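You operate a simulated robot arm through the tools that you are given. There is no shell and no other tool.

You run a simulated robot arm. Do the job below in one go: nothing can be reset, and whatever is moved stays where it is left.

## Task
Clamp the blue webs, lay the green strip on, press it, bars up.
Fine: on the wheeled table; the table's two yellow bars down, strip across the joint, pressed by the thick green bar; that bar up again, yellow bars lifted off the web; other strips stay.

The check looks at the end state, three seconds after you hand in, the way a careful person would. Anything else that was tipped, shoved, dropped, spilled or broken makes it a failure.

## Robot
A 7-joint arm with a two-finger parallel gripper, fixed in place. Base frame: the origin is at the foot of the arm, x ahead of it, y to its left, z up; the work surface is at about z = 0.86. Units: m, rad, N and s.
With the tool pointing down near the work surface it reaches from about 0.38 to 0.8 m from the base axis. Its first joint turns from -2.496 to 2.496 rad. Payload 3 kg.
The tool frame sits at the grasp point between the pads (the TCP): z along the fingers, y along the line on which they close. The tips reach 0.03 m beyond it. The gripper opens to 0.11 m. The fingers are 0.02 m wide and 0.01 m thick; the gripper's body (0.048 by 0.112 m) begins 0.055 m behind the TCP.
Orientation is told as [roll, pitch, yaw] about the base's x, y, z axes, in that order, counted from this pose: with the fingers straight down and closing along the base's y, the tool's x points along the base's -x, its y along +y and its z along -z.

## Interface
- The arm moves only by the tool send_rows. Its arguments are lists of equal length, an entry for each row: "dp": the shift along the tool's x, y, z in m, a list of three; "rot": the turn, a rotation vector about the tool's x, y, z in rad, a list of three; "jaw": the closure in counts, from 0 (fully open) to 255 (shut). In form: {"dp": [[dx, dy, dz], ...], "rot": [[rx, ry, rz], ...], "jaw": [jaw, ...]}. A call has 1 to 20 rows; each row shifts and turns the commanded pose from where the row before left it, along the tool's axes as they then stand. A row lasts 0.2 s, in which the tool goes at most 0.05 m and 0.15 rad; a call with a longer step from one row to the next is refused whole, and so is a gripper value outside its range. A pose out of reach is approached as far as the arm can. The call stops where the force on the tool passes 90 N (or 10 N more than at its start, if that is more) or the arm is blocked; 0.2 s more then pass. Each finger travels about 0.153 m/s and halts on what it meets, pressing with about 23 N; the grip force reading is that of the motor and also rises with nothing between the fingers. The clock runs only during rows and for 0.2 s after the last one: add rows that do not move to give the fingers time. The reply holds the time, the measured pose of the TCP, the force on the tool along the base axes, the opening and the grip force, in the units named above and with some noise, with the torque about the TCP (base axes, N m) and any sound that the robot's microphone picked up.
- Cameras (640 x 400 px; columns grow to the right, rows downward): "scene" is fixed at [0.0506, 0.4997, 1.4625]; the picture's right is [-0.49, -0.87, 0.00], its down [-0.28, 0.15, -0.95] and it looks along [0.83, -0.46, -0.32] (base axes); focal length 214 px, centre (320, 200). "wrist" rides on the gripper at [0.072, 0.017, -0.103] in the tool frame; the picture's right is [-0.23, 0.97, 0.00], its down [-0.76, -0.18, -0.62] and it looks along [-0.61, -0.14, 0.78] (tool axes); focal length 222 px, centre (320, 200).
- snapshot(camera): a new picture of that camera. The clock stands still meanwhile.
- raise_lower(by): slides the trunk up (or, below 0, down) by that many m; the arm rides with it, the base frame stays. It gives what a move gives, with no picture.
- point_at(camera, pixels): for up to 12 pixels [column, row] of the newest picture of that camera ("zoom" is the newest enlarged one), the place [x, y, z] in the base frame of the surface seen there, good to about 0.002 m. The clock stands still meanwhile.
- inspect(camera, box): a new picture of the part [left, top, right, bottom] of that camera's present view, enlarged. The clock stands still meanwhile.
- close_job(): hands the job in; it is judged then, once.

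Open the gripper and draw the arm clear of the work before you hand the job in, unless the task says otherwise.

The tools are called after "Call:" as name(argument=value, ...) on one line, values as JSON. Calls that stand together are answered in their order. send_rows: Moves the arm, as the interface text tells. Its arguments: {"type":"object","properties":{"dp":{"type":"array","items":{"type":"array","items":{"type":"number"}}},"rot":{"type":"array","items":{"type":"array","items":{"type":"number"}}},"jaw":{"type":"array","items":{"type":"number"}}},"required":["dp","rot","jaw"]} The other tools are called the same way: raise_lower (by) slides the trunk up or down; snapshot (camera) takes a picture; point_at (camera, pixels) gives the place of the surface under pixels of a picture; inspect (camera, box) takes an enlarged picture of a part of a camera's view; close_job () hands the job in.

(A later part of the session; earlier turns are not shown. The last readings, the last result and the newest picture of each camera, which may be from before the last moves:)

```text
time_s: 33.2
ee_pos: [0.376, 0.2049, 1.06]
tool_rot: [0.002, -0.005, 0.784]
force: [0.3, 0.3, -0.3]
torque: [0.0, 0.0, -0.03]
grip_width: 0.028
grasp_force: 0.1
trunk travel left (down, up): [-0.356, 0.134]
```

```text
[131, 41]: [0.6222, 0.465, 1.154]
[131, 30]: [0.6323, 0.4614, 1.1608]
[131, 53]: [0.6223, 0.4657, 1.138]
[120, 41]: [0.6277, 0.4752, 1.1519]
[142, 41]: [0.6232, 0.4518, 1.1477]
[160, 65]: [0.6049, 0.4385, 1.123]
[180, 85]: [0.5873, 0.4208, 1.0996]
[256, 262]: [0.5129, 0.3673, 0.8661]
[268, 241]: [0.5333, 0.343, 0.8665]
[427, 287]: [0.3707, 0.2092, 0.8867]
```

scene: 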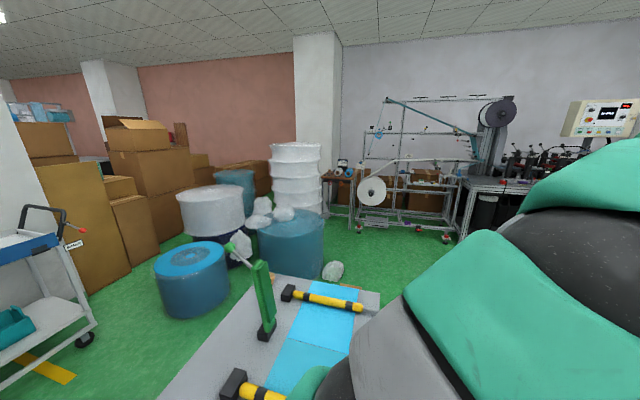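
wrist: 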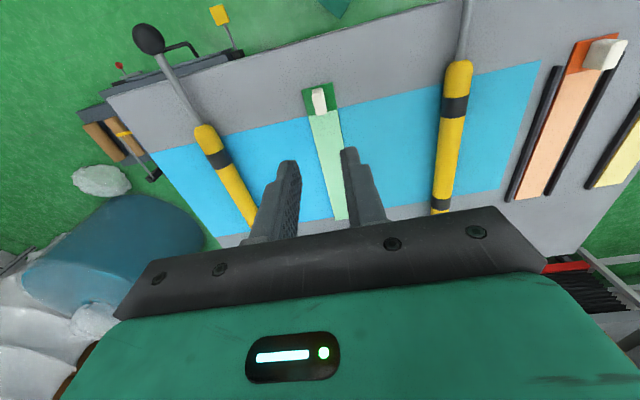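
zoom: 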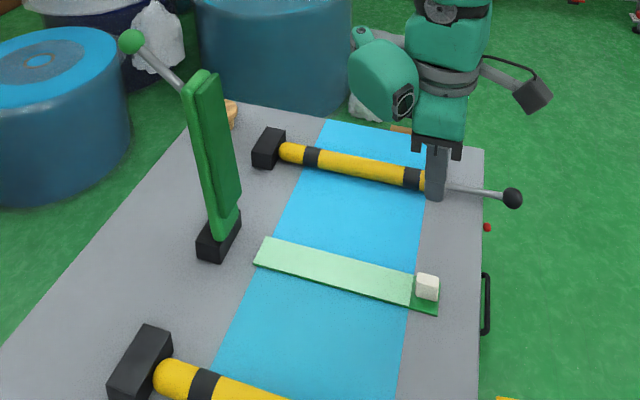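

Strip is well placed (centre u≈0.120, v 0.400–0.622). The green bar's knob centre is at about u=0.121, v=0.777, z=1.148, far out, so I'll approach it with the fingers tilted outward ~35°. First raise and tilt.

Call:
send_rows(dp=[[0, 0, -0.04], [0, 0, -0.04], [0, 0, -0.04], [0, 0, -0.04], [0, 0, 0], [0, 0, 0], [0, 0, 0], [0, 0, 0], [0, 0, 0], [0, 0, 0]], rot=[[0, 0, 0], [0, 0, 0], [0, 0, 0], [0, 0, 0], [0, -0.122, 0], [0, -0.122, 0], [0, -0.122, 0], [0, -0.122, 0], [0, -0.122, 0], [0, 0, 0]], jaw=[139, 139, 110, 110, 110, 110, 110, 110, 110, 110])

Call:
snapshot(camera="wrist")

Call:
snapshot(camera="scene")

```text
time_s: 35.4
ee_pos: [0.3742, 0.2035, 1.2208]
tool_rot: [0.002, -0.617, 0.788]
force: [1.1, 0.2, -0.2]
torque: [0.01, -0.01, -0.05]
grip_width: 0.0627
grasp_force: 0.1
trunk travel left (down, up): [-0.356, 0.134]
```

```text
taken
```

wrist: 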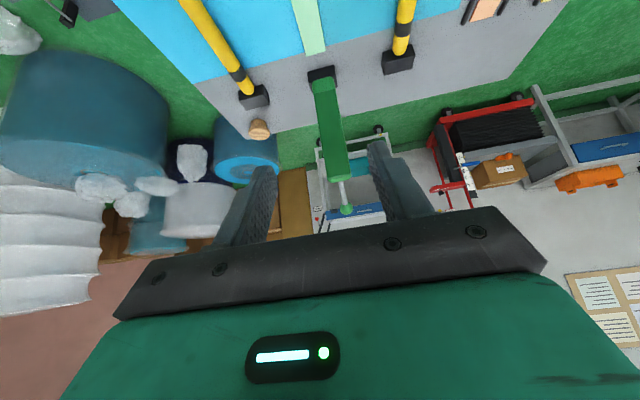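

```text
taken
```

scene: 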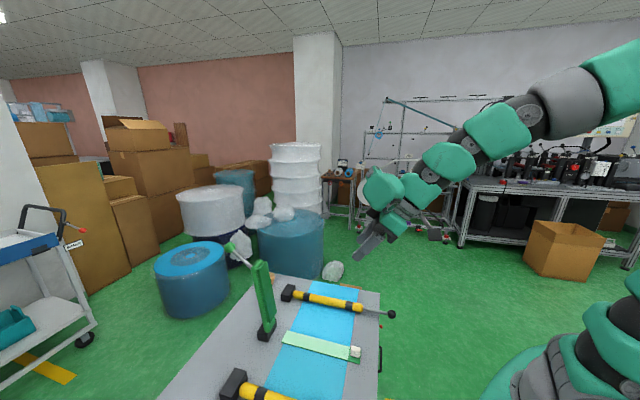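

The tilt works; the wrist view now shows the green bar with its knob at (347,210). I measure the bar and knob from here.

Call:
point_at(camera="wrist", pixels=[[347, 210], [340, 210], [353, 209], [345, 195], [342, 183], [318, 82], [336, 80], [322, 178], [347, 174], [320, 68], [325, 100], [335, 150]])

Call:
inspect(camera="wrist", box=[270, 50, 420, 230])

```text
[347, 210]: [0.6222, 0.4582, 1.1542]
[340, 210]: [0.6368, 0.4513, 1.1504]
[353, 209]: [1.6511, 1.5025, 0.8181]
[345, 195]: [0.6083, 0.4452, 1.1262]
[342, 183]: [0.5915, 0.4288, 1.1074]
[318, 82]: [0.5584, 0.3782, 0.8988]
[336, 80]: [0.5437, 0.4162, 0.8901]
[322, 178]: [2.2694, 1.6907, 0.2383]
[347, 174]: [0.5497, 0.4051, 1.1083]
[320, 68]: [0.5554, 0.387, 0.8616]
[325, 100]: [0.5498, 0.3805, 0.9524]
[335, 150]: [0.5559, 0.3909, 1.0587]
```

```text
2.22 times, centred on (345, 140) of wrist
```

zoom: 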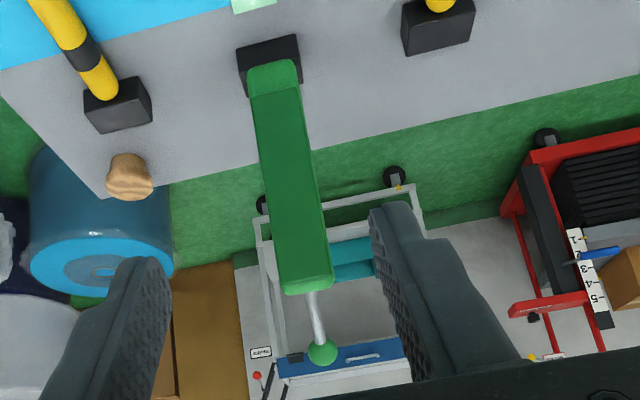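

Knob centre ≈ (u 0.118, v 0.777, z 1.149). I move horizontally outward to a pre-grasp point 8 cm back from the knob along the tilted fingers.

Call:
send_rows(dp=[[-0.03235, 0.00025, 0.02395], [-0.03235, 0.00025, 0.02395], [-0.03235, 0.00025, 0.02395], [-0.03235, 0.00025, 0.02395], [-0.03235, 0.00025, 0.02395], [-0.03235, 0.00025, 0.02395], [-0.03235, 0.00025, 0.02395], [-0.03235, 0.00025, 0.02395], [0, 0, 0]], rot=[[0, 0, 0], [0, 0, 0], [0, 0, 0], [0, 0, 0], [0, 0, 0], [0, 0, 0], [0, 0, 0], [0, 0, 0], [0, 0, 0]], jaw=[110, 110, 110, 110, 110, 110, 110, 110, 110])

Call:
snapshot(camera="wrist")

Call:
inspect(camera="scene", box=[180, 180, 360, 360])

```text
time_s: 37.4
ee_pos: [0.6021, 0.4336, 1.2119]
tool_rot: [0.002, -0.616, 0.784]
force: [0.8, -0.5, -1.7]
torque: [-0.01, 0.02, 0.01]
grip_width: 0.0627
grasp_force: 0.0
trunk travel left (down, up): [-0.356, 0.134]
```

```text
taken
```

wrist: 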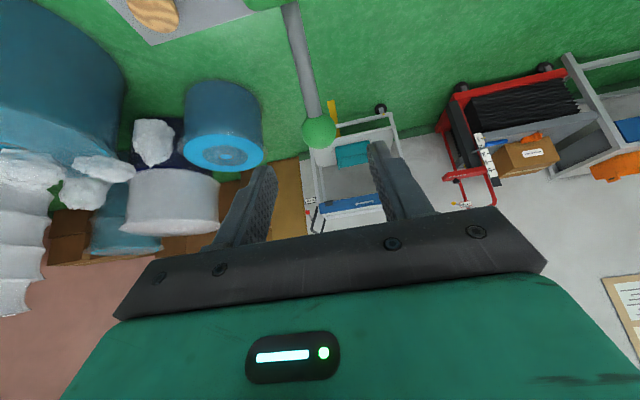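

```text
2.22 times, centred on (270, 270) of scene
```

zoom: 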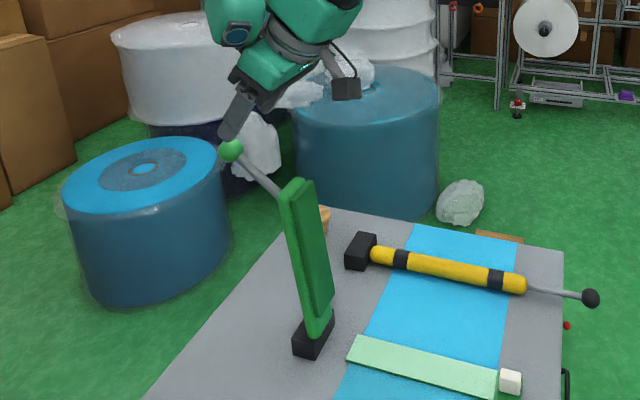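

Reached pre-grasp without reach trouble; the knob shows at (319,132) between the fingers. I measure it again.

Call:
point_at(camera="wrist", pixels=[[319, 132], [306, 134], [331, 130], [319, 118], [321, 142], [303, 80], [290, 20]])

```text
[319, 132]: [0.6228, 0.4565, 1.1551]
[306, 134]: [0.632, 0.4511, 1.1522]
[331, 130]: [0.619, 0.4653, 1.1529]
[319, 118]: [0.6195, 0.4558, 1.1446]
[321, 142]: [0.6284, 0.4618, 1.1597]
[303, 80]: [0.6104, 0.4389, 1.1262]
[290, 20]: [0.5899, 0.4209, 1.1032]
```

Knob centre is 0.078 m ahead along the fingers, 2 mm off in x. Advancing onto it.

Call:
send_rows(dp=[[0.0012, 0.0007, 0.025], [0.0012, 0, 0.025], [0, 0, 0.02], [0, 0, 0.0075], [0, 0, 0]], rot=[[0, 0, 0], [0, 0, 0], [0, 0, 0], [0, 0, 0], [0, 0, 0]], jaw=[110, 110, 110, 110, 110])

Call:
inspect(camera="wrist", box=[220, 60, 440, 260])

Call:
inspect(camera="scene", box=[180, 200, 320, 300])

```text
time_s: 38.6
ee_pos: [0.6306, 0.4625, 1.1486]
tool_rot: [0.001, -0.615, 0.785]
force: [0.1, 0.1, -0.8]
torque: [0.01, -0.02, 0.01]
grip_width: 0.0629
grasp_force: 0.0
trunk travel left (down, up): [-0.356, 0.134]
```

```text
2.00 times, centred on (330, 160) of wrist
```

zoom: 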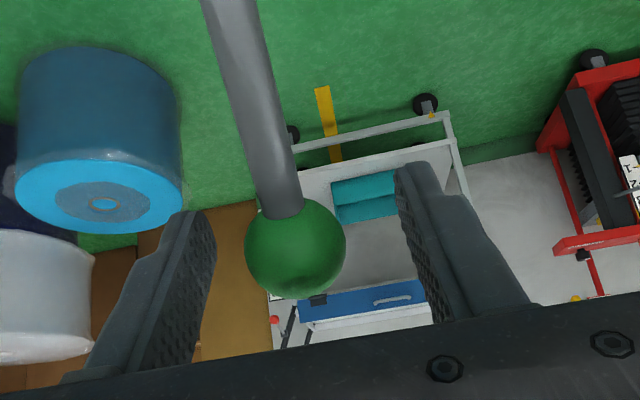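

```text
4.00 times, centred on (250, 250) of scene
```

zoom: 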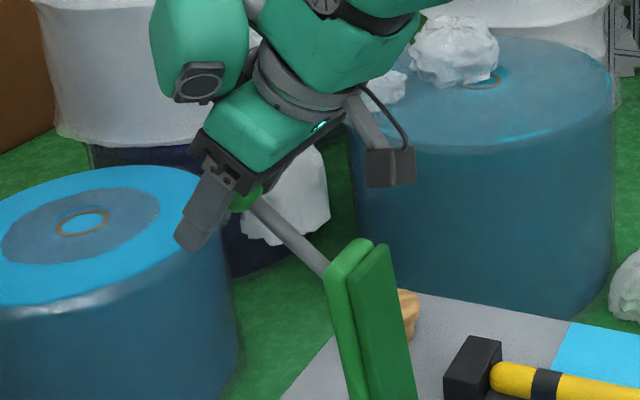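

The knob is centred between the fingers. Closing on it.

Call:
send_rows(dp=[[0, 0, 0], [0, 0, 0], [0, 0, 0], [0, 0, 0], [0, 0, 0]], rot=[[0, 0, 0], [0, 0, 0], [0, 0, 0], [0, 0, 0], [0, 0, 0]], jaw=[150, 190, 255, 255, 255])

Call:
inspect(camera="wrist", box=[220, 60, 440, 260])

```text
time_s: 39.8
ee_pos: [0.6311, 0.4625, 1.1484]
tool_rot: [0.002, -0.617, 0.783]
force: [6.8, -5.3, 1.2]
torque: [-0.09, -0.06, -0.05]
grip_width: 0.0295
grasp_force: 45.1
trunk travel left (down, up): [-0.356, 0.134]
```

```text
2.00 times, centred on (330, 160) of wrist
```

zoom: 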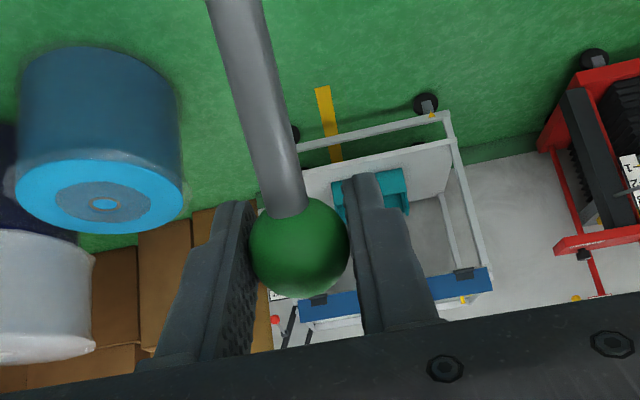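

The knob is held (opening 0.0295). There is ~8 N along +u, so I shift 1 mm that way and begin the arc with three 3° steps, then check forces.

Call:
send_rows(dp=[[0, -0.0008, 0], [0.00853, 0, -0.01201], [0.00915, 0, -0.01154], [0.00974, 0, -0.01105], [0, 0, 0]], rot=[[0, 0, 0], [0, 0, 0], [0, 0, 0], [0, 0, 0], [0, 0, 0]], jaw=[255, 255, 255, 255, 255])

Call:
inspect(camera="scene", box=[180, 180, 340, 340])

```text
time_s: 41.0
ee_pos: [0.602, 0.4323, 1.1625]
tool_rot: [0.004, -0.617, 0.785]
force: [5.1, -1.8, 2.9]
torque: [0.17, -0.24, 0.04]
grip_width: 0.0295
grasp_force: 44.8
trunk travel left (down, up): [-0.356, 0.134]
```

```text
2.50 times, centred on (260, 260) of scene
```

zoom: 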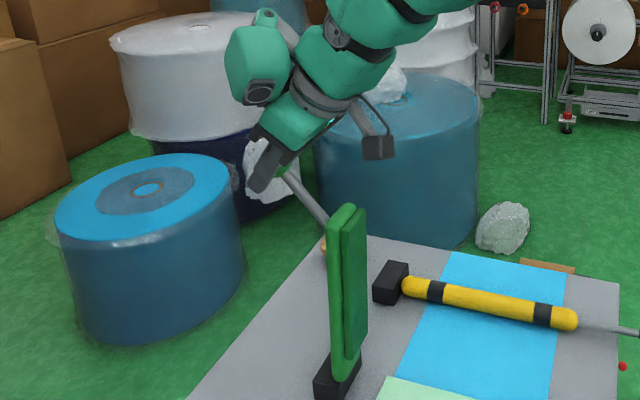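

The bar follows with only a few newtons. Continuing the arc five more 3° steps past vertical.

Call:
send_rows(dp=[[0.01031, -0.0005, -0.01052], [0.01084, 0, -0.00997], [0.01135, 0, -0.00939], [0.01183, 0, -0.00878], [0.01227, 0, -0.00815], [0, 0, 0]], rot=[[0, 0, 0], [0, 0, 0], [0, 0, 0], [0, 0, 0], [0, 0, 0], [0, 0, 0]], jaw=[255, 255, 255, 255, 255, 255])

Call:
inspect(camera="scene", box=[180, 180, 340, 340])

```text
time_s: 42.4
ee_pos: [0.5489, 0.3794, 1.1684]
tool_rot: [0.0, -0.617, 0.785]
force: [-2.3, 1.7, 17.6]
torque: [0.24, -0.26, -0.03]
grip_width: 0.0295
grasp_force: 44.6
trunk travel left (down, up): [-0.356, 0.134]
```

```text
2.50 times, centred on (260, 260) of scene
```

zoom: 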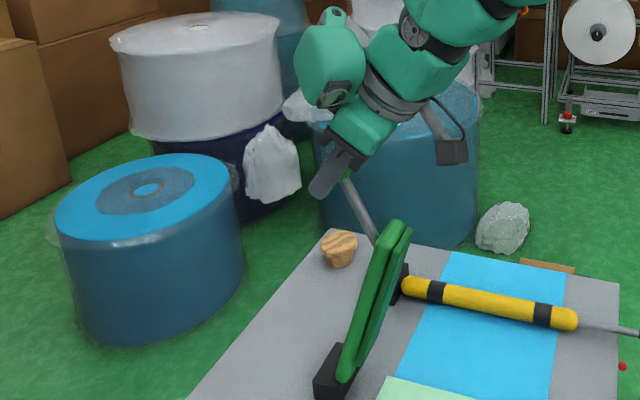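

Force is 17 N upward, so the true arc is about 1–2 mm higher; refit gives hinge ≈ (0.668, 0.885), radius ≈0.2845. I continue six 3° steps with that, gradually untilting the tool.

Call:
send_rows(dp=[[0.012, 0, -0.0088], [0.01329, 0, -0.00672], [0.0138, 0, -0.0056], [0.01421, 0, -0.00445], [0, 0, 0]], rot=[[0, 0.03, 0], [0, 0.03, 0], [0, 0.03, 0], [0, 0.03, 0], [0, 0, 0]], jaw=[255, 255, 255, 255, 255])

Call:
inspect(camera="scene", box=[200, 180, 400, 380])

```text
time_s: 43.6
ee_pos: [0.5064, 0.3382, 1.1595]
tool_rot: [0.0, -0.498, 0.785]
force: [-0.4, -5.2, 18.4]
torque: [0.43, -0.6, -0.08]
grip_width: 0.0293
grasp_force: 44.9
trunk travel left (down, up): [-0.356, 0.134]
```

```text
2.00 times, centred on (300, 280) of scene
```

zoom: 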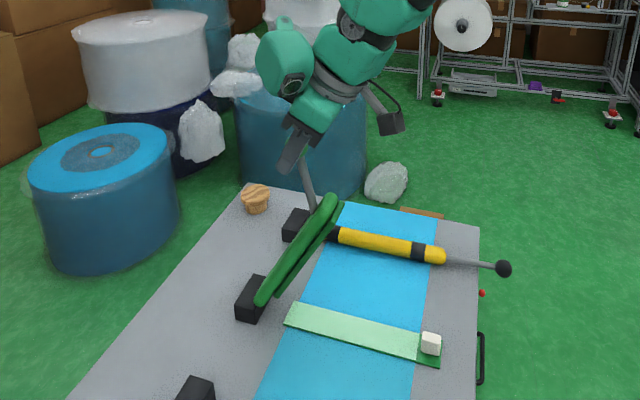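

Still ~18 N outward; the hinge seems nearer v≈0.664. I add a 1.3 mm outward correction and go five more 3° steps, untilting as I go.

Call:
send_rows(dp=[[0.01416, 0, -0.00471], [0.01474, 0, -0.00226], [0.01487, 0, -0.00104], [0.01491, 0, 0.00018], [0.01484, 0, 0.00143], [0, 0, 0]], rot=[[0, 0.03, 0], [0, 0.03, 0], [0, 0.03, 0], [0, 0.03, 0], [0, 0.03, 0], [0, 0, 0]], jaw=[255, 255, 255, 255, 255, 255])

Call:
inspect(camera="scene", box=[200, 180, 400, 380])

```text
time_s: 45.0
ee_pos: [0.458, 0.2893, 1.1326]
tool_rot: [0.0, -0.343, 0.785]
force: [0.8, 19.3, -25.2]
torque: [0.68, -0.45, -0.03]
grip_width: 0.0294
grasp_force: 44.9
trunk travel left (down, up): [-0.356, 0.134]
```

```text
2.00 times, centred on (300, 280) of scene
```

zoom: 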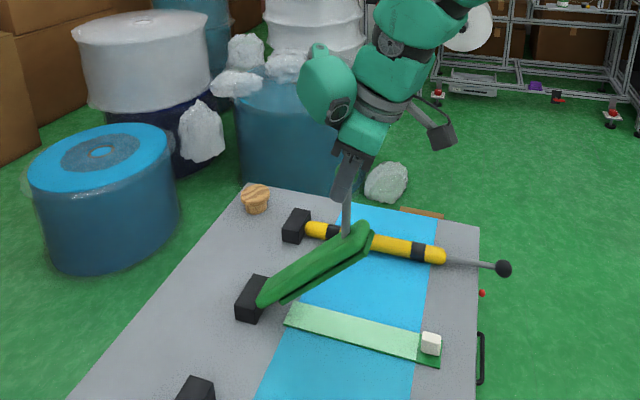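

Now the bar pulls the tool inward (~29 N radial), so the circle is tighter: refit hinge ≈ (0.6675, 0.893), radius ≈0.2765. I correct 1.5 mm inward, 0.8 mm in -u, and go three more steps.

Call:
send_rows(dp=[[0.01389, 0.0008, 0.0045], [0.01386, 0, 0.00419], [0.01347, 0, 0.00531], [0, 0, 0]], rot=[[0, 0.03, 0], [0, 0.03, 0], [0, 0.03, 0], [0, 0, 0]], jaw=[255, 255, 255, 255])

```text
time_s: 46.0
ee_pos: [0.4323, 0.2616, 1.1083]
tool_rot: [0.0, -0.256, 0.785]
force: [-7.6, -9.4, 16.7]
torque: [0.64, -0.88, 0.05]
grip_width: 0.0294
grasp_force: 45.8
trunk travel left (down, up): [-0.356, 0.134]
```

Fitting all measured points gives a consistent circle: hinge (0.668, 0.876), radius 0.292, current angle 127°, expected down angle ≈163°. I correct 1 mm outward and continue four 3° steps.

Call:
send_rows(dp=[[0.01433, 0, 0.00537], [0.01337, 0, 0.0074], [0.01272, 0, 0.00847], [0.01198, 0, 0.00949], [0, 0, 0]], rot=[[0, 0.03, 0], [0, 0.03, 0], [0, 0.03, 0], [0, 0.03, 0], [0, 0, 0]], jaw=[255, 255, 255, 255, 255])

Call:
inspect(camera="scene", box=[200, 200, 420, 400])

```text
time_s: 47.2
ee_pos: [0.4018, 0.2335, 1.0673]
tool_rot: [0.001, -0.13, 0.787]
force: [4.4, -2.8, -3.2]
torque: [0.25, -0.3, -0.05]
grip_width: 0.0292
grasp_force: 44.7
trunk travel left (down, up): [-0.356, 0.134]
```

```text
2.00 times, centred on (310, 300) of scene
```

zoom: 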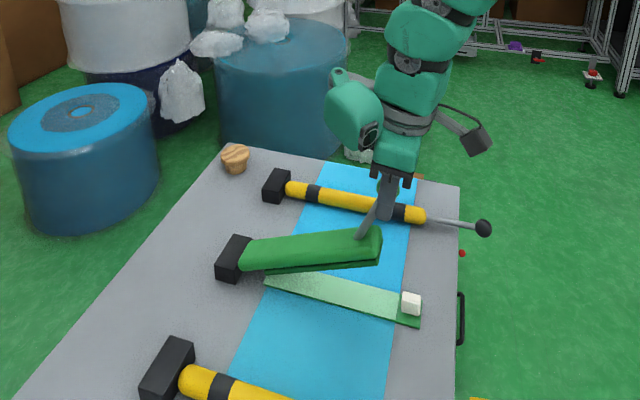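

Forces are now small and the bar is at about 25° above the table. Four more 3° steps.

Call:
send_rows(dp=[[0.01117, 0, 0.01034], [0.01028, 0, 0.01122], [0.00933, 0, 0.01203], [0.00831, 0, 0.01275], [0, 0, 0]], rot=[[0, 0.03, 0], [0, 0.03, 0], [0, 0.03, 0], [0, 0.03, 0], [0, 0, 0]], jaw=[255, 255, 255, 255, 255])

Call:
inspect(camera="scene", box=[200, 200, 420, 400])

```text
time_s: 48.4
ee_pos: [0.377, 0.2085, 1.0153]
tool_rot: [0.003, -0.014, 0.786]
force: [14.7, 1.7, -8.3]
torque: [0.19, -0.26, -0.11]
grip_width: 0.0294
grasp_force: 45.0
trunk travel left (down, up): [-0.356, 0.134]
```

```text
2.00 times, centred on (310, 300) of scene
```

zoom: 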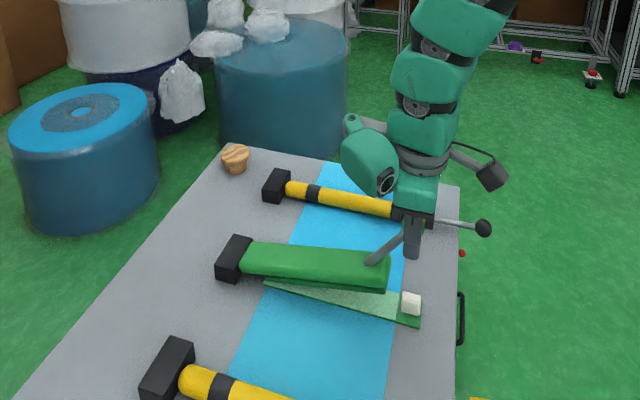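

The bar is about 12° above the strip. Slight inward pull and +u force; I correct and take two more 3° steps.

Call:
send_rows(dp=[[0.0065, -0.0005, 0.01366], [0.00639, 0, 0.01371], [0, 0, 0]], rot=[[0, 0, 0], [0, 0, 0], [0, 0, 0]], jaw=[255, 255, 255])

Call:
inspect(camera="scene", box=[240, 250, 420, 400])

```text
time_s: 49.2
ee_pos: [0.3688, 0.2, 0.9888]
tool_rot: [-0.003, -0.015, 0.786]
force: [7.3, 24.3, -8.9]
torque: [0.7, -0.59, -0.04]
grip_width: 0.0291
grasp_force: 44.8
trunk travel left (down, up): [-0.356, 0.134]
```

```text
2.67 times, centred on (330, 325) of scene
```

zoom: 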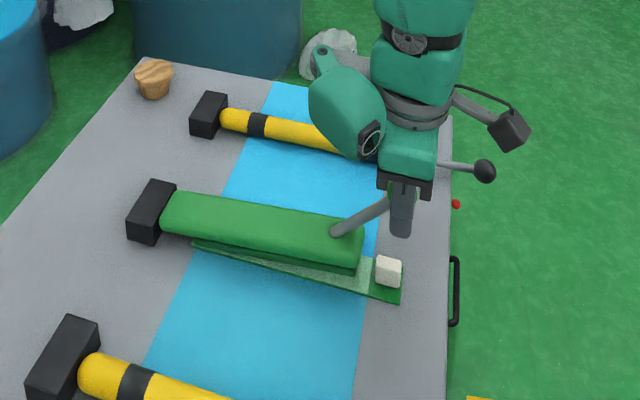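

The bar is nearly down; radial pull ~24 N inward so I correct 1 mm in, and take two 1.5° steps.

Call:
send_rows(dp=[[0.00203, 0.0003, 0.00736], [0.00276, 0, 0.00705], [0, 0, 0]], rot=[[0, 0, 0], [0, 0, 0], [0, 0, 0]], jaw=[255, 255, 255])

Call:
inspect(camera="scene", box=[240, 250, 420, 400])

```text
time_s: 50.0
ee_pos: [0.365, 0.1954, 0.9738]
tool_rot: [0.001, -0.012, 0.786]
force: [10.6, 12.8, -7.2]
torque: [0.21, -0.3, 0.01]
grip_width: 0.0292
grasp_force: 44.9
trunk travel left (down, up): [-0.356, 0.134]
```

```text
2.67 times, centred on (330, 325) of scene
```

zoom: 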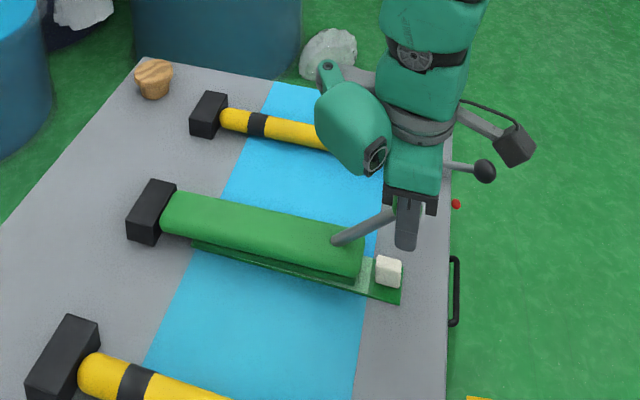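

Angle ≈160°; next 1.5° steps with a 0.7 mm inward correction, watching for contact force.

Call:
send_rows(dp=[[0.00189, 0, 0.00737], [0.00118, 0, 0.0036], [0, 0, 0]], rot=[[0, 0, 0], [0, 0, 0], [0, 0, 0]], jaw=[255, 255, 255])

Call:
inspect(camera="scene", box=[260, 290, 380, 380])

```text
time_s: 50.8
ee_pos: [0.3622, 0.1933, 0.9631]
tool_rot: [0.002, -0.014, 0.787]
force: [5.8, -0.6, -2.8]
torque: [0.13, -0.2, 0.03]
grip_width: 0.0294
grasp_force: 45.3
trunk travel left (down, up): [-0.356, 0.134]
```

```text
4.44 times, centred on (320, 335) of scene
```

zoom: 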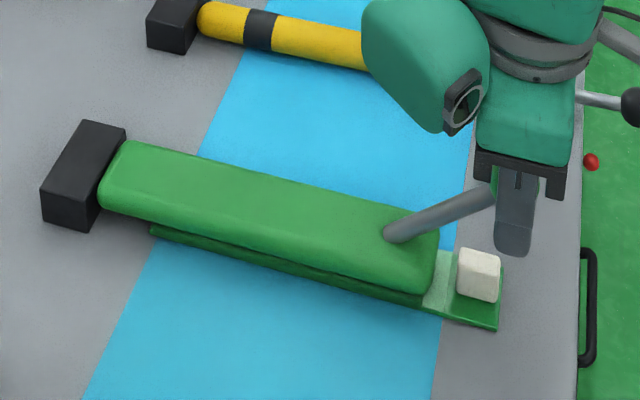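

The pad is nearly on the strip; forces small. I go on in ~2.5 mm steps.

Call:
send_rows(dp=[[0.0008, 0, 0.0025], [0.0007, 0, 0.0025], [0, 0, 0]], rot=[[0, 0, 0], [0, 0, 0], [0, 0, 0]], jaw=[255, 255, 255])

```text
time_s: 51.6
ee_pos: [0.3622, 0.1927, 0.9601]
tool_rot: [-0.001, -0.022, 0.784]
force: [11.6, 4.9, 69.0]
torque: [0.08, -0.09, 0.03]
grip_width: 0.0293
grasp_force: 44.9
trunk travel left (down, up): [-0.356, 0.134]
```

Contact: 69 N upward at z=0.960, the bar is pressing the strip. I hold this press for about two seconds and look.

Call:
send_rows(dp=[[0, 0, 0], [0, 0, 0], [0, 0, 0], [0, 0, 0], [0, 0, 0], [0, 0, 0], [0, 0, 0], [0, 0, 0], [0, 0, 0], [0, 0, 0]], rot=[[0, 0, 0], [0, 0, 0], [0, 0, 0], [0, 0, 0], [0, 0, 0], [0, 0, 0], [0, 0, 0], [0, 0, 0], [0, 0, 0], [0, 0, 0]], jaw=[255, 255, 255, 255, 255, 255, 255, 255, 255, 255])

Call:
inspect(camera="scene", box=[260, 290, 380, 380])

Call:
snapshot(camera="wrist")

```text
time_s: 53.8
ee_pos: [0.3615, 0.1917, 0.9593]
tool_rot: [0.001, -0.016, 0.784]
force: [23.7, 10.3, 67.9]
torque: [0.08, -0.25, 0.03]
grip_width: 0.0291
grasp_force: 45.3
trunk travel left (down, up): [-0.356, 0.134]
```

```text
4.44 times, centred on (320, 335) of scene
```

zoom: 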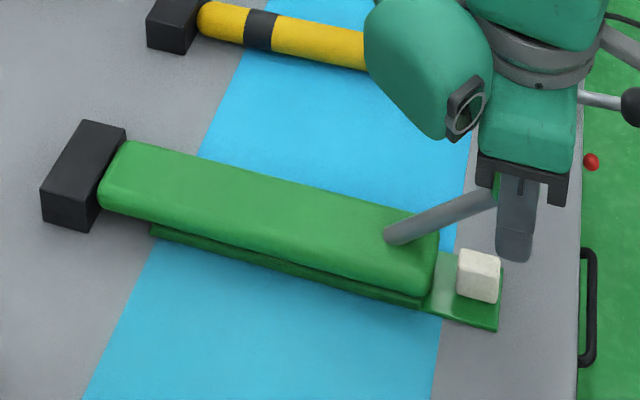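

```text
taken
```

wrist: 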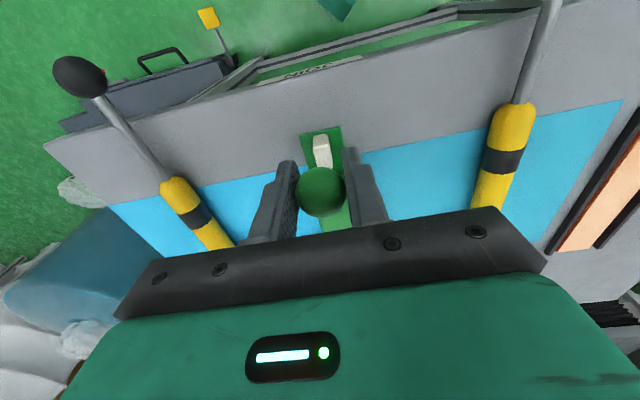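

I check the bar's height along its length to be sure it lies flat on the strip.

Call:
point_at(camera="zoom", pixels=[[140, 170], [250, 205], [350, 235], [410, 265], [200, 250], [380, 295], [440, 290], [480, 275]])

```text
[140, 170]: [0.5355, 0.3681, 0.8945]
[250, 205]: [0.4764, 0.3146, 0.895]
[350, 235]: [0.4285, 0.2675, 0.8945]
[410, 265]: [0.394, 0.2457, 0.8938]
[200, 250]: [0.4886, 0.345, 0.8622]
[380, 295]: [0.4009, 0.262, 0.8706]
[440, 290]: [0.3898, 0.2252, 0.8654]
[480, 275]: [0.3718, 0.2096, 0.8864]
```

The bar lies flat (top z 0.8945 along its length), so the strip is pressed. Refit of all points gives hinge (0.669, 0.880), radius 0.2886. Now I raise the bar along that arc: relieve first, then four 3° steps.

Call:
send_rows(dp=[[-0.00095, 0, -0.0027], [-0.00095, 0, -0.0027], [-0.00494, 0, -0.01427], [-0.00568, 0, -0.01399], [0, 0, 0]], rot=[[0, 0, 0], [0, 0, 0], [0, 0, 0], [0, 0, 0], [0, 0, 0]], jaw=[255, 255, 255, 255, 255])

Call:
inspect(camera="scene", box=[260, 290, 380, 380])

```text
time_s: 55.0
ee_pos: [0.3687, 0.2009, 0.9922]
tool_rot: [0.0, -0.013, 0.787]
force: [2.3, -0.3, -8.6]
torque: [-0.88, 1.02, 0.03]
grip_width: 0.0296
grasp_force: 44.3
trunk travel left (down, up): [-0.356, 0.134]
```

```text
4.44 times, centred on (320, 335) of scene
```

zoom: 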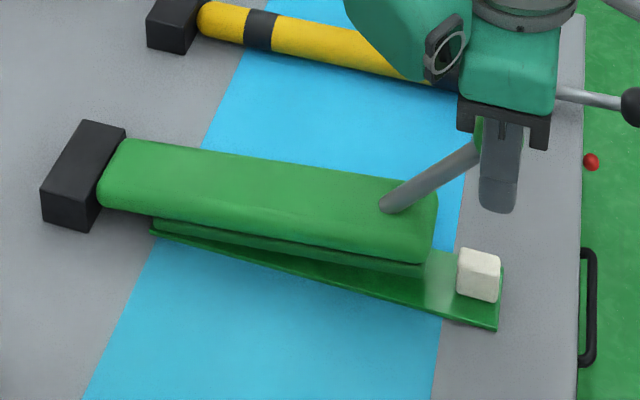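

The bar lifts cleanly and the strip stays on the web. Continuing five 3° steps, starting to tilt the tool outward again.

Call:
send_rows(dp=[[-0.00641, 0, -0.01367], [-0.00711, 0, -0.01332], [-0.0078, 0, -0.01293], [-0.00883, 0, -0.01225], [-0.00981, 0, -0.01148], [0, 0, 0]], rot=[[0, 0, 0], [0, 0, 0], [0, -0.03, 0], [0, -0.03, 0], [0, -0.03, 0], [0, 0, 0]], jaw=[255, 255, 255, 255, 255, 255])

Call:
inspect(camera="scene", box=[220, 220, 400, 380])

```text
time_s: 56.4
ee_pos: [0.397, 0.2264, 1.0569]
tool_rot: [0.002, -0.104, 0.786]
force: [6.2, -6.1, -7.4]
torque: [-0.68, 0.62, 0.02]
grip_width: 0.0294
grasp_force: 45.0
trunk travel left (down, up): [-0.356, 0.134]
```

```text
2.50 times, centred on (310, 300) of scene
```

zoom: 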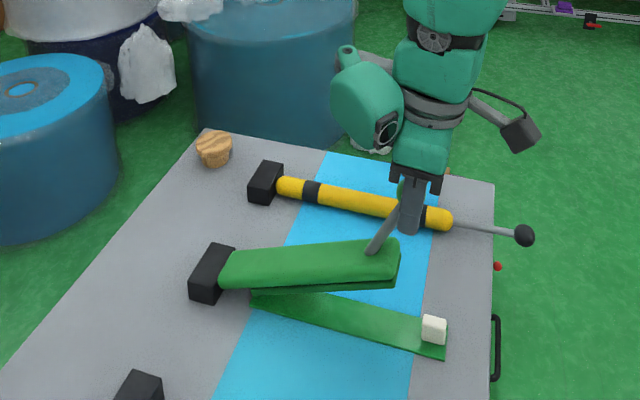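

The strip now looks uniformly dark green (pressed). Position fits the arc (angle 142°), so I continue six 3° steps with tilt.

Call:
send_rows(dp=[[-0.01073, -0.0003, -0.01063], [-0.01156, 0, -0.00971], [-0.01232, 0, -0.00873], [-0.013, 0, -0.00768], [-0.01359, 0, -0.00659], [-0.01408, 0, -0.00545], [0, 0, 0]], rot=[[0, -0.03, 0], [0, -0.03, 0], [0, -0.03, 0], [0, -0.03, 0], [0, -0.03, 0], [0, -0.03, 0], [0, 0, 0]], jaw=[255, 255, 255, 255, 255, 255, 255])

```text
time_s: 58.0
ee_pos: [0.4438, 0.2753, 1.1199]
tool_rot: [-0.002, -0.287, 0.785]
force: [-3.2, 3.1, -6.7]
torque: [-0.33, 0.39, 0.07]
grip_width: 0.0294
grasp_force: 45.2
trunk travel left (down, up): [-0.356, 0.134]
```

On the arc (123.8°, radius 0.2887) with small forces. Six more steps.

Call:
send_rows(dp=[[-0.01452, 0, -0.00414], [-0.01481, 0, -0.00293], [-0.015, 0, -0.0017], [-0.01509, 0, -0.00045], [-0.01508, 0, 0.00079], [-0.01496, 0, 0.00202], [0, 0, 0]], rot=[[0, -0.03, 0], [0, -0.03, 0], [0, -0.03, 0], [0, -0.03, 0], [0, -0.03, 0], [0, -0.03, 0], [0, 0, 0]], jaw=[255, 255, 255, 255, 255, 255, 255])

```text
time_s: 59.6
ee_pos: [0.5023, 0.3325, 1.1565]
tool_rot: [0.001, -0.463, 0.785]
force: [0.6, -0.6, -19.8]
torque: [-0.68, 0.6, 0.03]
grip_width: 0.0294
grasp_force: 44.7
trunk travel left (down, up): [-0.356, 0.134]
```

Slight inward pull (20 N), corrected by 0.8 mm; six more steps take the bar to vertical.

Call:
send_rows(dp=[[-0.01458, 0, 0.00396], [-0.01446, 0, 0.00436], [-0.01405, 0, 0.00553], [-0.01355, 0, 0.00667], [-0.01296, 0, 0.00775], [-0.01228, 0, 0.00879], [0, 0, 0]], rot=[[0, -0.03, 0], [0, -0.03, 0], [0, -0.03, 0], [0, -0.03, 0], [0, -0.03, 0], [0, 0, 0], [0, 0, 0]], jaw=[255, 255, 255, 255, 255, 255, 255])

Call:
inspect(camera="scene", box=[180, 180, 380, 380])

```text
time_s: 61.2
ee_pos: [0.5655, 0.3958, 1.1686]
tool_rot: [0.002, -0.61, 0.786]
force: [-5.4, 1.7, -33.7]
torque: [-0.41, 0.26, 0.07]
grip_width: 0.0292
grasp_force: 45.3
trunk travel left (down, up): [-0.356, 0.134]
```

```text
2.00 times, centred on (280, 280) of scene
```

zoom: 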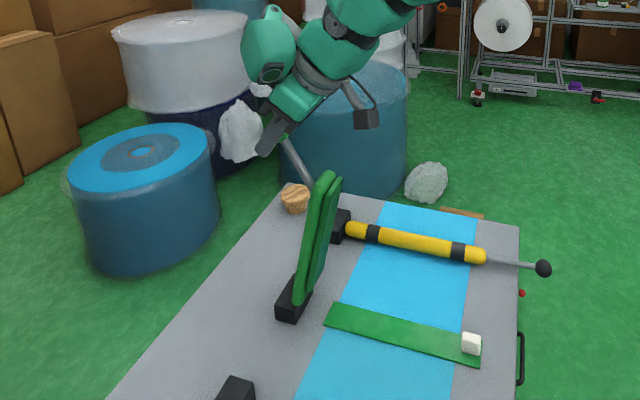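

Angle 88°, bar near vertical, 34 N inward pull; I correct 1.3 mm inward and take three steps past vertical.

Call:
send_rows(dp=[[-0.01105, 0, 0.01048], [-0.01129, 0, 0.01002], [-0.01075, 0, 0.0106], [0, 0, 0]], rot=[[0, 0, 0], [0, 0, 0], [0, 0, 0], [0, 0, 0]], jaw=[255, 255, 255, 255])

```text
time_s: 62.2
ee_pos: [0.5967, 0.4284, 1.1621]
tool_rot: [0.002, -0.615, 0.785]
force: [-2.5, -1.0, -17.4]
torque: [0.13, -0.43, 0.07]
grip_width: 0.0293
grasp_force: 44.8
trunk travel left (down, up): [-0.356, 0.134]
```

Three more steps (to about 69.8°, close to the original rest), then check.

Call:
send_rows(dp=[[-0.00972, 0, 0.0116], [-0.00952, 0, 0.01172], [-0.0089, 0, 0.0122], [0, 0, 0]], rot=[[0, 0, 0], [0, 0, 0], [0, 0, 0], [0, 0, 0]], jaw=[255, 255, 255, 255])

Call:
inspect(camera="scene", box=[180, 180, 380, 380])

```text
time_s: 63.2
ee_pos: [0.6286, 0.4582, 1.1509]
tool_rot: [0.002, -0.617, 0.782]
force: [-0.9, 0.1, -7.7]
torque: [0.05, -0.01, 0.04]
grip_width: 0.0296
grasp_force: 45.0
trunk travel left (down, up): [-0.356, 0.134]
```

```text
2.00 times, centred on (280, 280) of scene
```

zoom: 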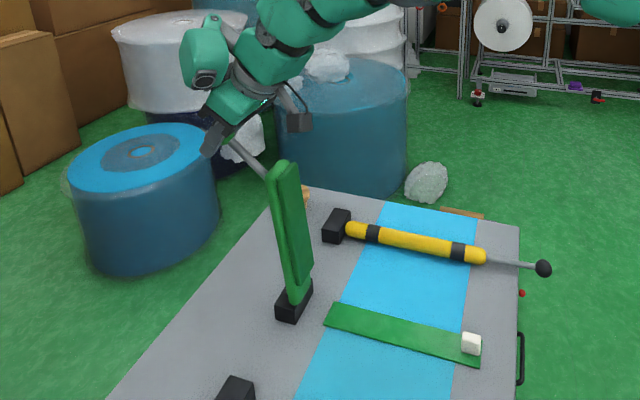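

About 1° short of the original rest position. One more 1° step, checking for resistance.

Call:
send_rows(dp=[[-0.0028, 0, 0.0043], [0, 0, 0]], rot=[[0, 0, 0], [0, 0, 0]], jaw=[255, 255])

```text
time_s: 63.8
ee_pos: [0.6321, 0.462, 1.149]
tool_rot: [0.001, -0.617, 0.785]
force: [-1.5, -1.4, -4.5]
torque: [-0.03, -0.01, 0.02]
grip_width: 0.0293
grasp_force: 44.7
trunk travel left (down, up): [-0.356, 0.134]
```

The knob is back at its original place (v 0.774, z 1.149) with no stop force. Opening the jaw and watching whether the bar stays.

Call:
send_rows(dp=[[0, 0, 0], [0, 0, 0], [0, 0, 0], [0, 0, 0]], rot=[[0, 0, 0], [0, 0, 0], [0, 0, 0], [0, 0, 0]], jaw=[170, 110, 110, 110])

Call:
inspect(camera="wrist", box=[220, 60, 440, 260])

```text
time_s: 64.8
ee_pos: [0.6306, 0.4623, 1.1475]
tool_rot: [0.003, -0.615, 0.787]
force: [0.5, -0.1, -0.2]
torque: [-0.01, 0.0, -0.01]
grip_width: 0.0624
grasp_force: 0.1
trunk travel left (down, up): [-0.356, 0.134]
```

```text
2.00 times, centred on (330, 160) of wrist
```

zoom: 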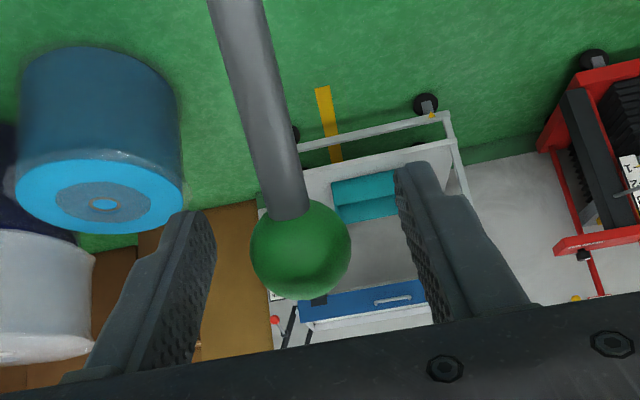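

The bar stays put with the knob free. I back off along the fingers, then move inward high up and untilt.

Call:
send_rows(dp=[[0, 0, -0.02], [0, 0, -0.03], [0, 0, -0.035], [0.0326, 0, -0.0231], [0.0326, 0, -0.0231], [0.0326, 0, -0.0231], [0.0326, 0, -0.0231], [0.0326, 0, -0.0231], [0.0326, 0, -0.0231], [0.0326, 0, -0.0231], [0, 0, 0], [0, 0, 0], [0, 0, 0], [0, 0, 0], [0, 0, 0], [0, 0, 0]], rot=[[0, 0, 0], [0, 0, 0], [0, 0, 0], [0, 0, 0], [0, 0, 0], [0, 0, 0], [0, 0, 0], [0, 0, 0], [0, 0, 0], [0, 0, 0], [0, 0.122, 0], [0, 0.122, 0], [0, 0.122, 0], [0, 0.122, 0], [0, 0.122, 0], [0, 0, 0]], jaw=[110, 110, 110, 110, 110, 110, 110, 110, 110, 110, 110, 110, 110, 110, 110, 110])

Call:
snapshot(camera="wrist")

Call:
snapshot(camera="scene")

```text
time_s: 68.2
ee_pos: [0.3994, 0.2301, 1.2177]
tool_rot: [0.002, -0.005, 0.785]
force: [0.2, -0.2, 0.5]
torque: [0.01, 0.01, 0.0]
grip_width: 0.0624
grasp_force: 0.0
trunk travel left (down, up): [-0.356, 0.134]
```

```text
taken
```

wrist: 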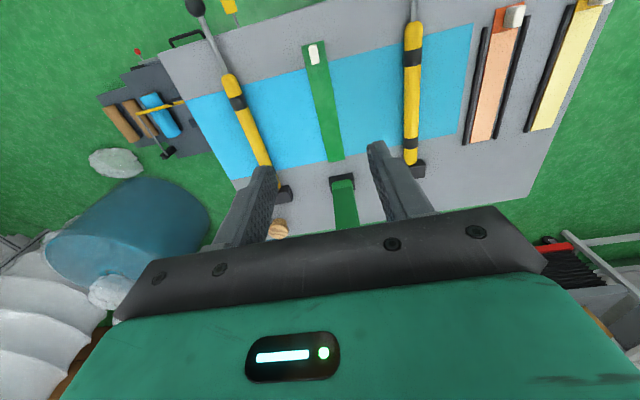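

```text
taken
```

scene: 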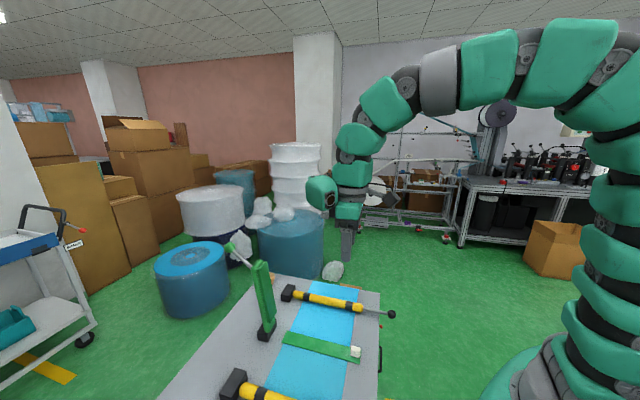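

The strip body has turned dark green and the press bar stands again. Now the yellow bars: I move over the far bar's free end (u≈0.279, v≈0.425) with the jaw half open.

Call:
send_rows(dp=[[0.0033, -0.0265, 0.0363], [0.0033, -0.0265, 0.0363], [0.0033, -0.0265, 0.0363], [0.0033, -0.0265, 0.0363], [0.0033, -0.0265, 0.0363], [0.0033, -0.0265, 0.0363], [0, 0, 0]], rot=[[0, 0, 0], [0, 0, 0], [0, 0, 0], [0, 0, 0], [0, 0, 0], [0, 0, 0], [0, 0, 0]], jaw=[130, 130, 130, 130, 130, 130, 130])

Call:
inspect(camera="wrist", box=[220, 0, 440, 200])

```text
time_s: 69.8
ee_pos: [0.4977, 0.1023, 0.999]
tool_rot: [0.003, -0.006, 0.785]
force: [0.4, -0.1, -0.5]
torque: [0.0, 0.01, 0.04]
grip_width: 0.0539
grasp_force: 0.1
trunk travel left (down, up): [-0.356, 0.134]
```

```text
2.00 times, centred on (330, 100) of wrist
```

zoom: 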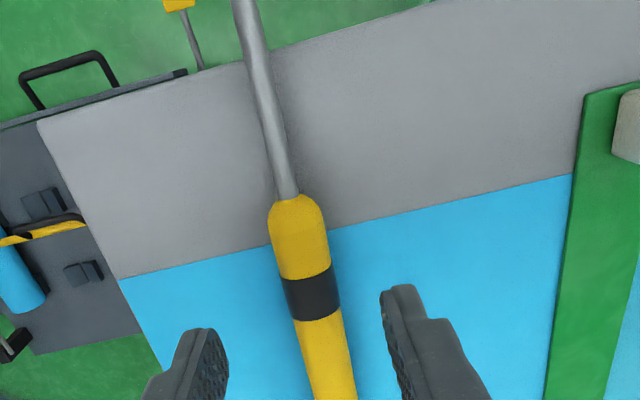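

The fingers straddle the far bar; its end is at (298,215), band (312,292) in the zoom. I measure its centre line and height.

Call:
point_at(camera="zoom", pixels=[[298, 225], [274, 230], [324, 220], [312, 292], [288, 295], [338, 288], [284, 185], [265, 100], [250, 30], [325, 350], [245, 62], [290, 195]])

```text
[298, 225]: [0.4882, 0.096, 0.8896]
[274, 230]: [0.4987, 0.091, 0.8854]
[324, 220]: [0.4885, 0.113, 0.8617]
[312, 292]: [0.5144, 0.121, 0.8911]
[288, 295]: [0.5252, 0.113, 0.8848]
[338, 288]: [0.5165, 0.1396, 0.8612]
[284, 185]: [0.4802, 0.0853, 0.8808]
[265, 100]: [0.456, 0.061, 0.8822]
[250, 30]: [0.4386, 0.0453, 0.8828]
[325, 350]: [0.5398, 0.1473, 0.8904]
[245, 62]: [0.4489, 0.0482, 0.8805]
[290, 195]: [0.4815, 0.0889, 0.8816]
```

Bar centre u=0.278 (TCP 0.2796). I shift 1.6 mm and descend so the tips straddle the bar, 4 mm above the web.

Call:
send_rows(dp=[[0, 0.0016, 0.03], [0, 0, 0.035], [0, 0, 0.025], [0, 0, 0.008], [0, 0, 0.004], [0, 0, 0]], rot=[[0, 0, 0], [0, 0, 0], [0, 0, 0], [0, 0, 0], [0, 0, 0], [0, 0, 0]], jaw=[130, 130, 130, 130, 130, 130])

Call:
inspect(camera="wrist", box=[220, 40, 440, 240])

```text
time_s: 71.2
ee_pos: [0.4988, 0.1053, 0.8968]
tool_rot: [0.0, -0.006, 0.786]
force: [0.0, 0.1, 0.5]
torque: [-0.01, 0.0, 0.01]
grip_width: 0.054
grasp_force: 0.1
trunk travel left (down, up): [-0.356, 0.134]
```

```text
2.00 times, centred on (330, 140) of wrist
```

zoom: 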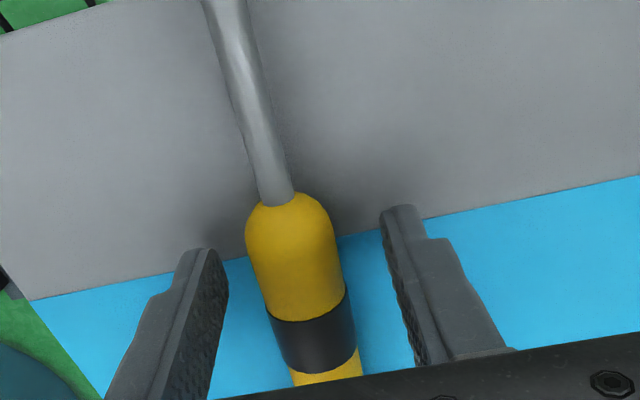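

The bar is centred between the tips. Closing on it.

Call:
send_rows(dp=[[0, 0, 0], [0, 0, 0], [0, 0, 0], [0, 0, 0]], rot=[[0, 0, 0], [0, 0, 0], [0, 0, 0], [0, 0, 0]], jaw=[160, 200, 255, 255])

```text
time_s: 72.2
ee_pos: [0.4987, 0.1034, 0.8985]
tool_rot: [0.002, -0.006, 0.786]
force: [9.5, -16.1, 0.1]
torque: [-0.35, -0.37, 0.05]
grip_width: 0.0273
grasp_force: 45.0
trunk travel left (down, up): [-0.356, 0.134]
```

Gripped at 0.0273 m, with 18 N in +u, so I shift 0.6 mm and begin lifting along the hinge arc by 6°.

Call:
send_rows(dp=[[0, -0.0006, -0.002], [-0.0003, 0, -0.0108], [-0.001, 0, -0.0128], [0, 0, 0]], rot=[[0, 0, 0], [0, 0, 0], [0, 0, 0], [0, 0, 0]], jaw=[255, 255, 255, 255])

Call:
inspect(camera="scene", box=[260, 250, 420, 370])

```text
time_s: 73.2
ee_pos: [0.5002, 0.1029, 0.9227]
tool_rot: [0.002, -0.006, 0.786]
force: [14.4, 0.8, 0.3]
torque: [0.09, -0.32, 0.07]
grip_width: 0.0275
grasp_force: 44.6
trunk travel left (down, up): [-0.356, 0.134]
```

```text
3.33 times, centred on (340, 310) of scene
```

zoom: 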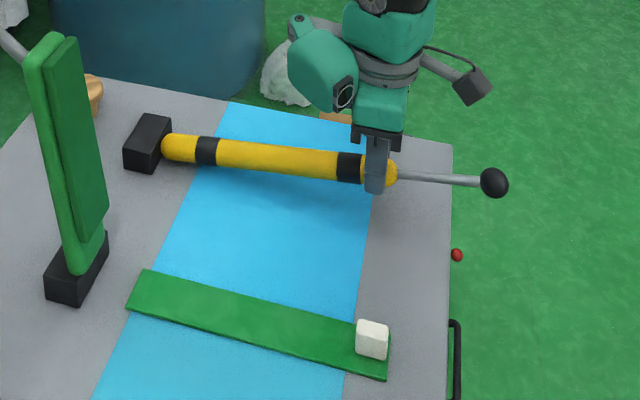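

The far bar lifts. I raise it further to about 15° so it is clearly off the web.

Call:
send_rows(dp=[[-0.0022, -0.0003, -0.0127], [-0.0023, 0, -0.0126], [-0.003, 0, -0.01245], [0, 0, 0]], rot=[[0, 0, 0], [0, 0, 0], [0, 0, 0], [0, 0, 0]], jaw=[255, 255, 255, 255])

```text
time_s: 74.2
ee_pos: [0.5033, 0.1096, 0.9601]
tool_rot: [0.002, -0.007, 0.785]
force: [0.3, 0.7, -0.1]
torque: [-0.03, 0.03, 0.0]
grip_width: 0.0002
grasp_force: 37.7
trunk travel left (down, up): [-0.356, 0.134]
```

The grip slipped off (width 0) — perhaps the bar met its upper stop. I look at where the bar is now.

Call:
inspect(camera="scene", box=[260, 250, 420, 370])

Call:
snapshot(camera="wrist")

```text
3.33 times, centred on (340, 310) of scene
```

zoom: 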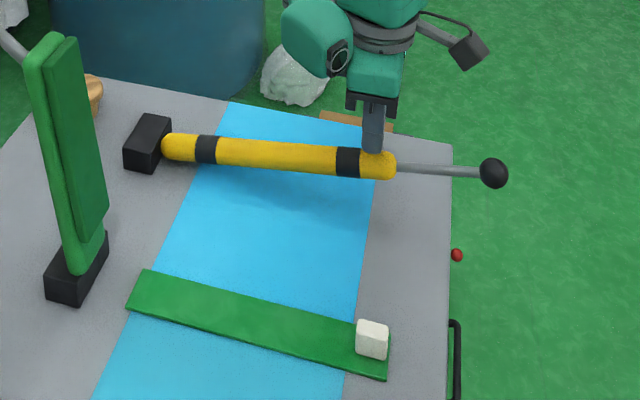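

```text
taken
```

wrist: 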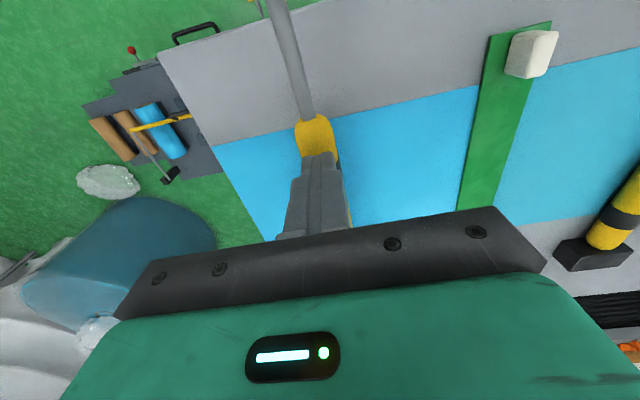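

The bar is up with its ball at (493,172) in the zoom; I measure its height to compare with the original (ball 0.94, end 0.922).

Call:
point_at(camera="zoom", pixels=[[493, 172], [385, 168], [345, 162], [260, 155], [180, 147], [430, 168]])

Call:
point_at(camera="wrist", pixels=[[313, 125], [325, 145], [300, 95], [285, 30]])

```text
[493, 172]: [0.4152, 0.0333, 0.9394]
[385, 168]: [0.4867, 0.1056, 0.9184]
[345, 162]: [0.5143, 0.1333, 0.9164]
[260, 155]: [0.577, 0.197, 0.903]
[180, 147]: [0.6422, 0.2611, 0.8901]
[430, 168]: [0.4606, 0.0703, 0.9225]
```

```text
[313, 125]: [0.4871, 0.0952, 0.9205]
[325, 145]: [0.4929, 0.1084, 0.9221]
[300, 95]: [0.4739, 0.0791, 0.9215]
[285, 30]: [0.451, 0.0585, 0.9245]
```

The far bar is back at its original raised angle (ball 0.939, end 0.920), evidently its upper stop, and it holds. I go up and across to the near bar.

Call:
send_rows(dp=[[0, 0, -0.03], [0, 0, -0.035], [0.001, 0.04, 0], [0.001, 0.04, 0], [0.001, 0.04, 0], [0.001, 0.04, 0], [0.001, 0.04, 0], [0.001, 0.04, 0], [0.001, 0.04, 0], [0.002, 0.04, 0], [0, 0, 0]], rot=[[0, 0, 0], [0, 0, 0], [0, 0, 0], [0, 0, 0], [0, 0, 0], [0, 0, 0], [0, 0, 0], [0, 0, 0], [0, 0, 0], [0, 0, 0], [0, 0, 0]], jaw=[255, 255, 200, 130, 130, 130, 130, 130, 130, 130, 130])

Call:
inspect(camera="wrist", box=[220, 0, 440, 200])

```text
time_s: 76.6
ee_pos: [0.2674, 0.3291, 1.0254]
tool_rot: [0.002, -0.005, 0.783]
force: [0.0, 0.0, -0.4]
torque: [0.02, -0.01, 0.0]
grip_width: 0.0541
grasp_force: 0.0
trunk travel left (down, up): [-0.356, 0.134]
```

```text
2.00 times, centred on (330, 100) of wrist
```

zoom: 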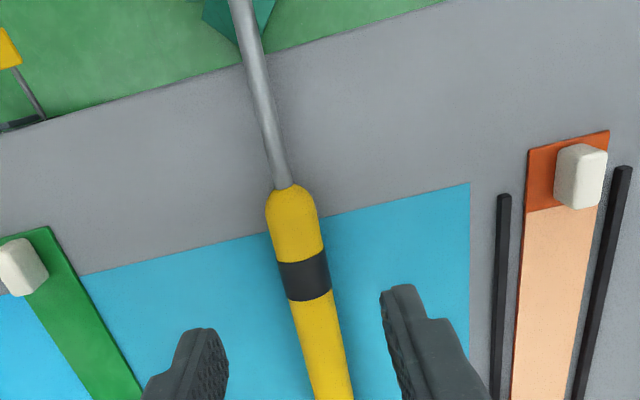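

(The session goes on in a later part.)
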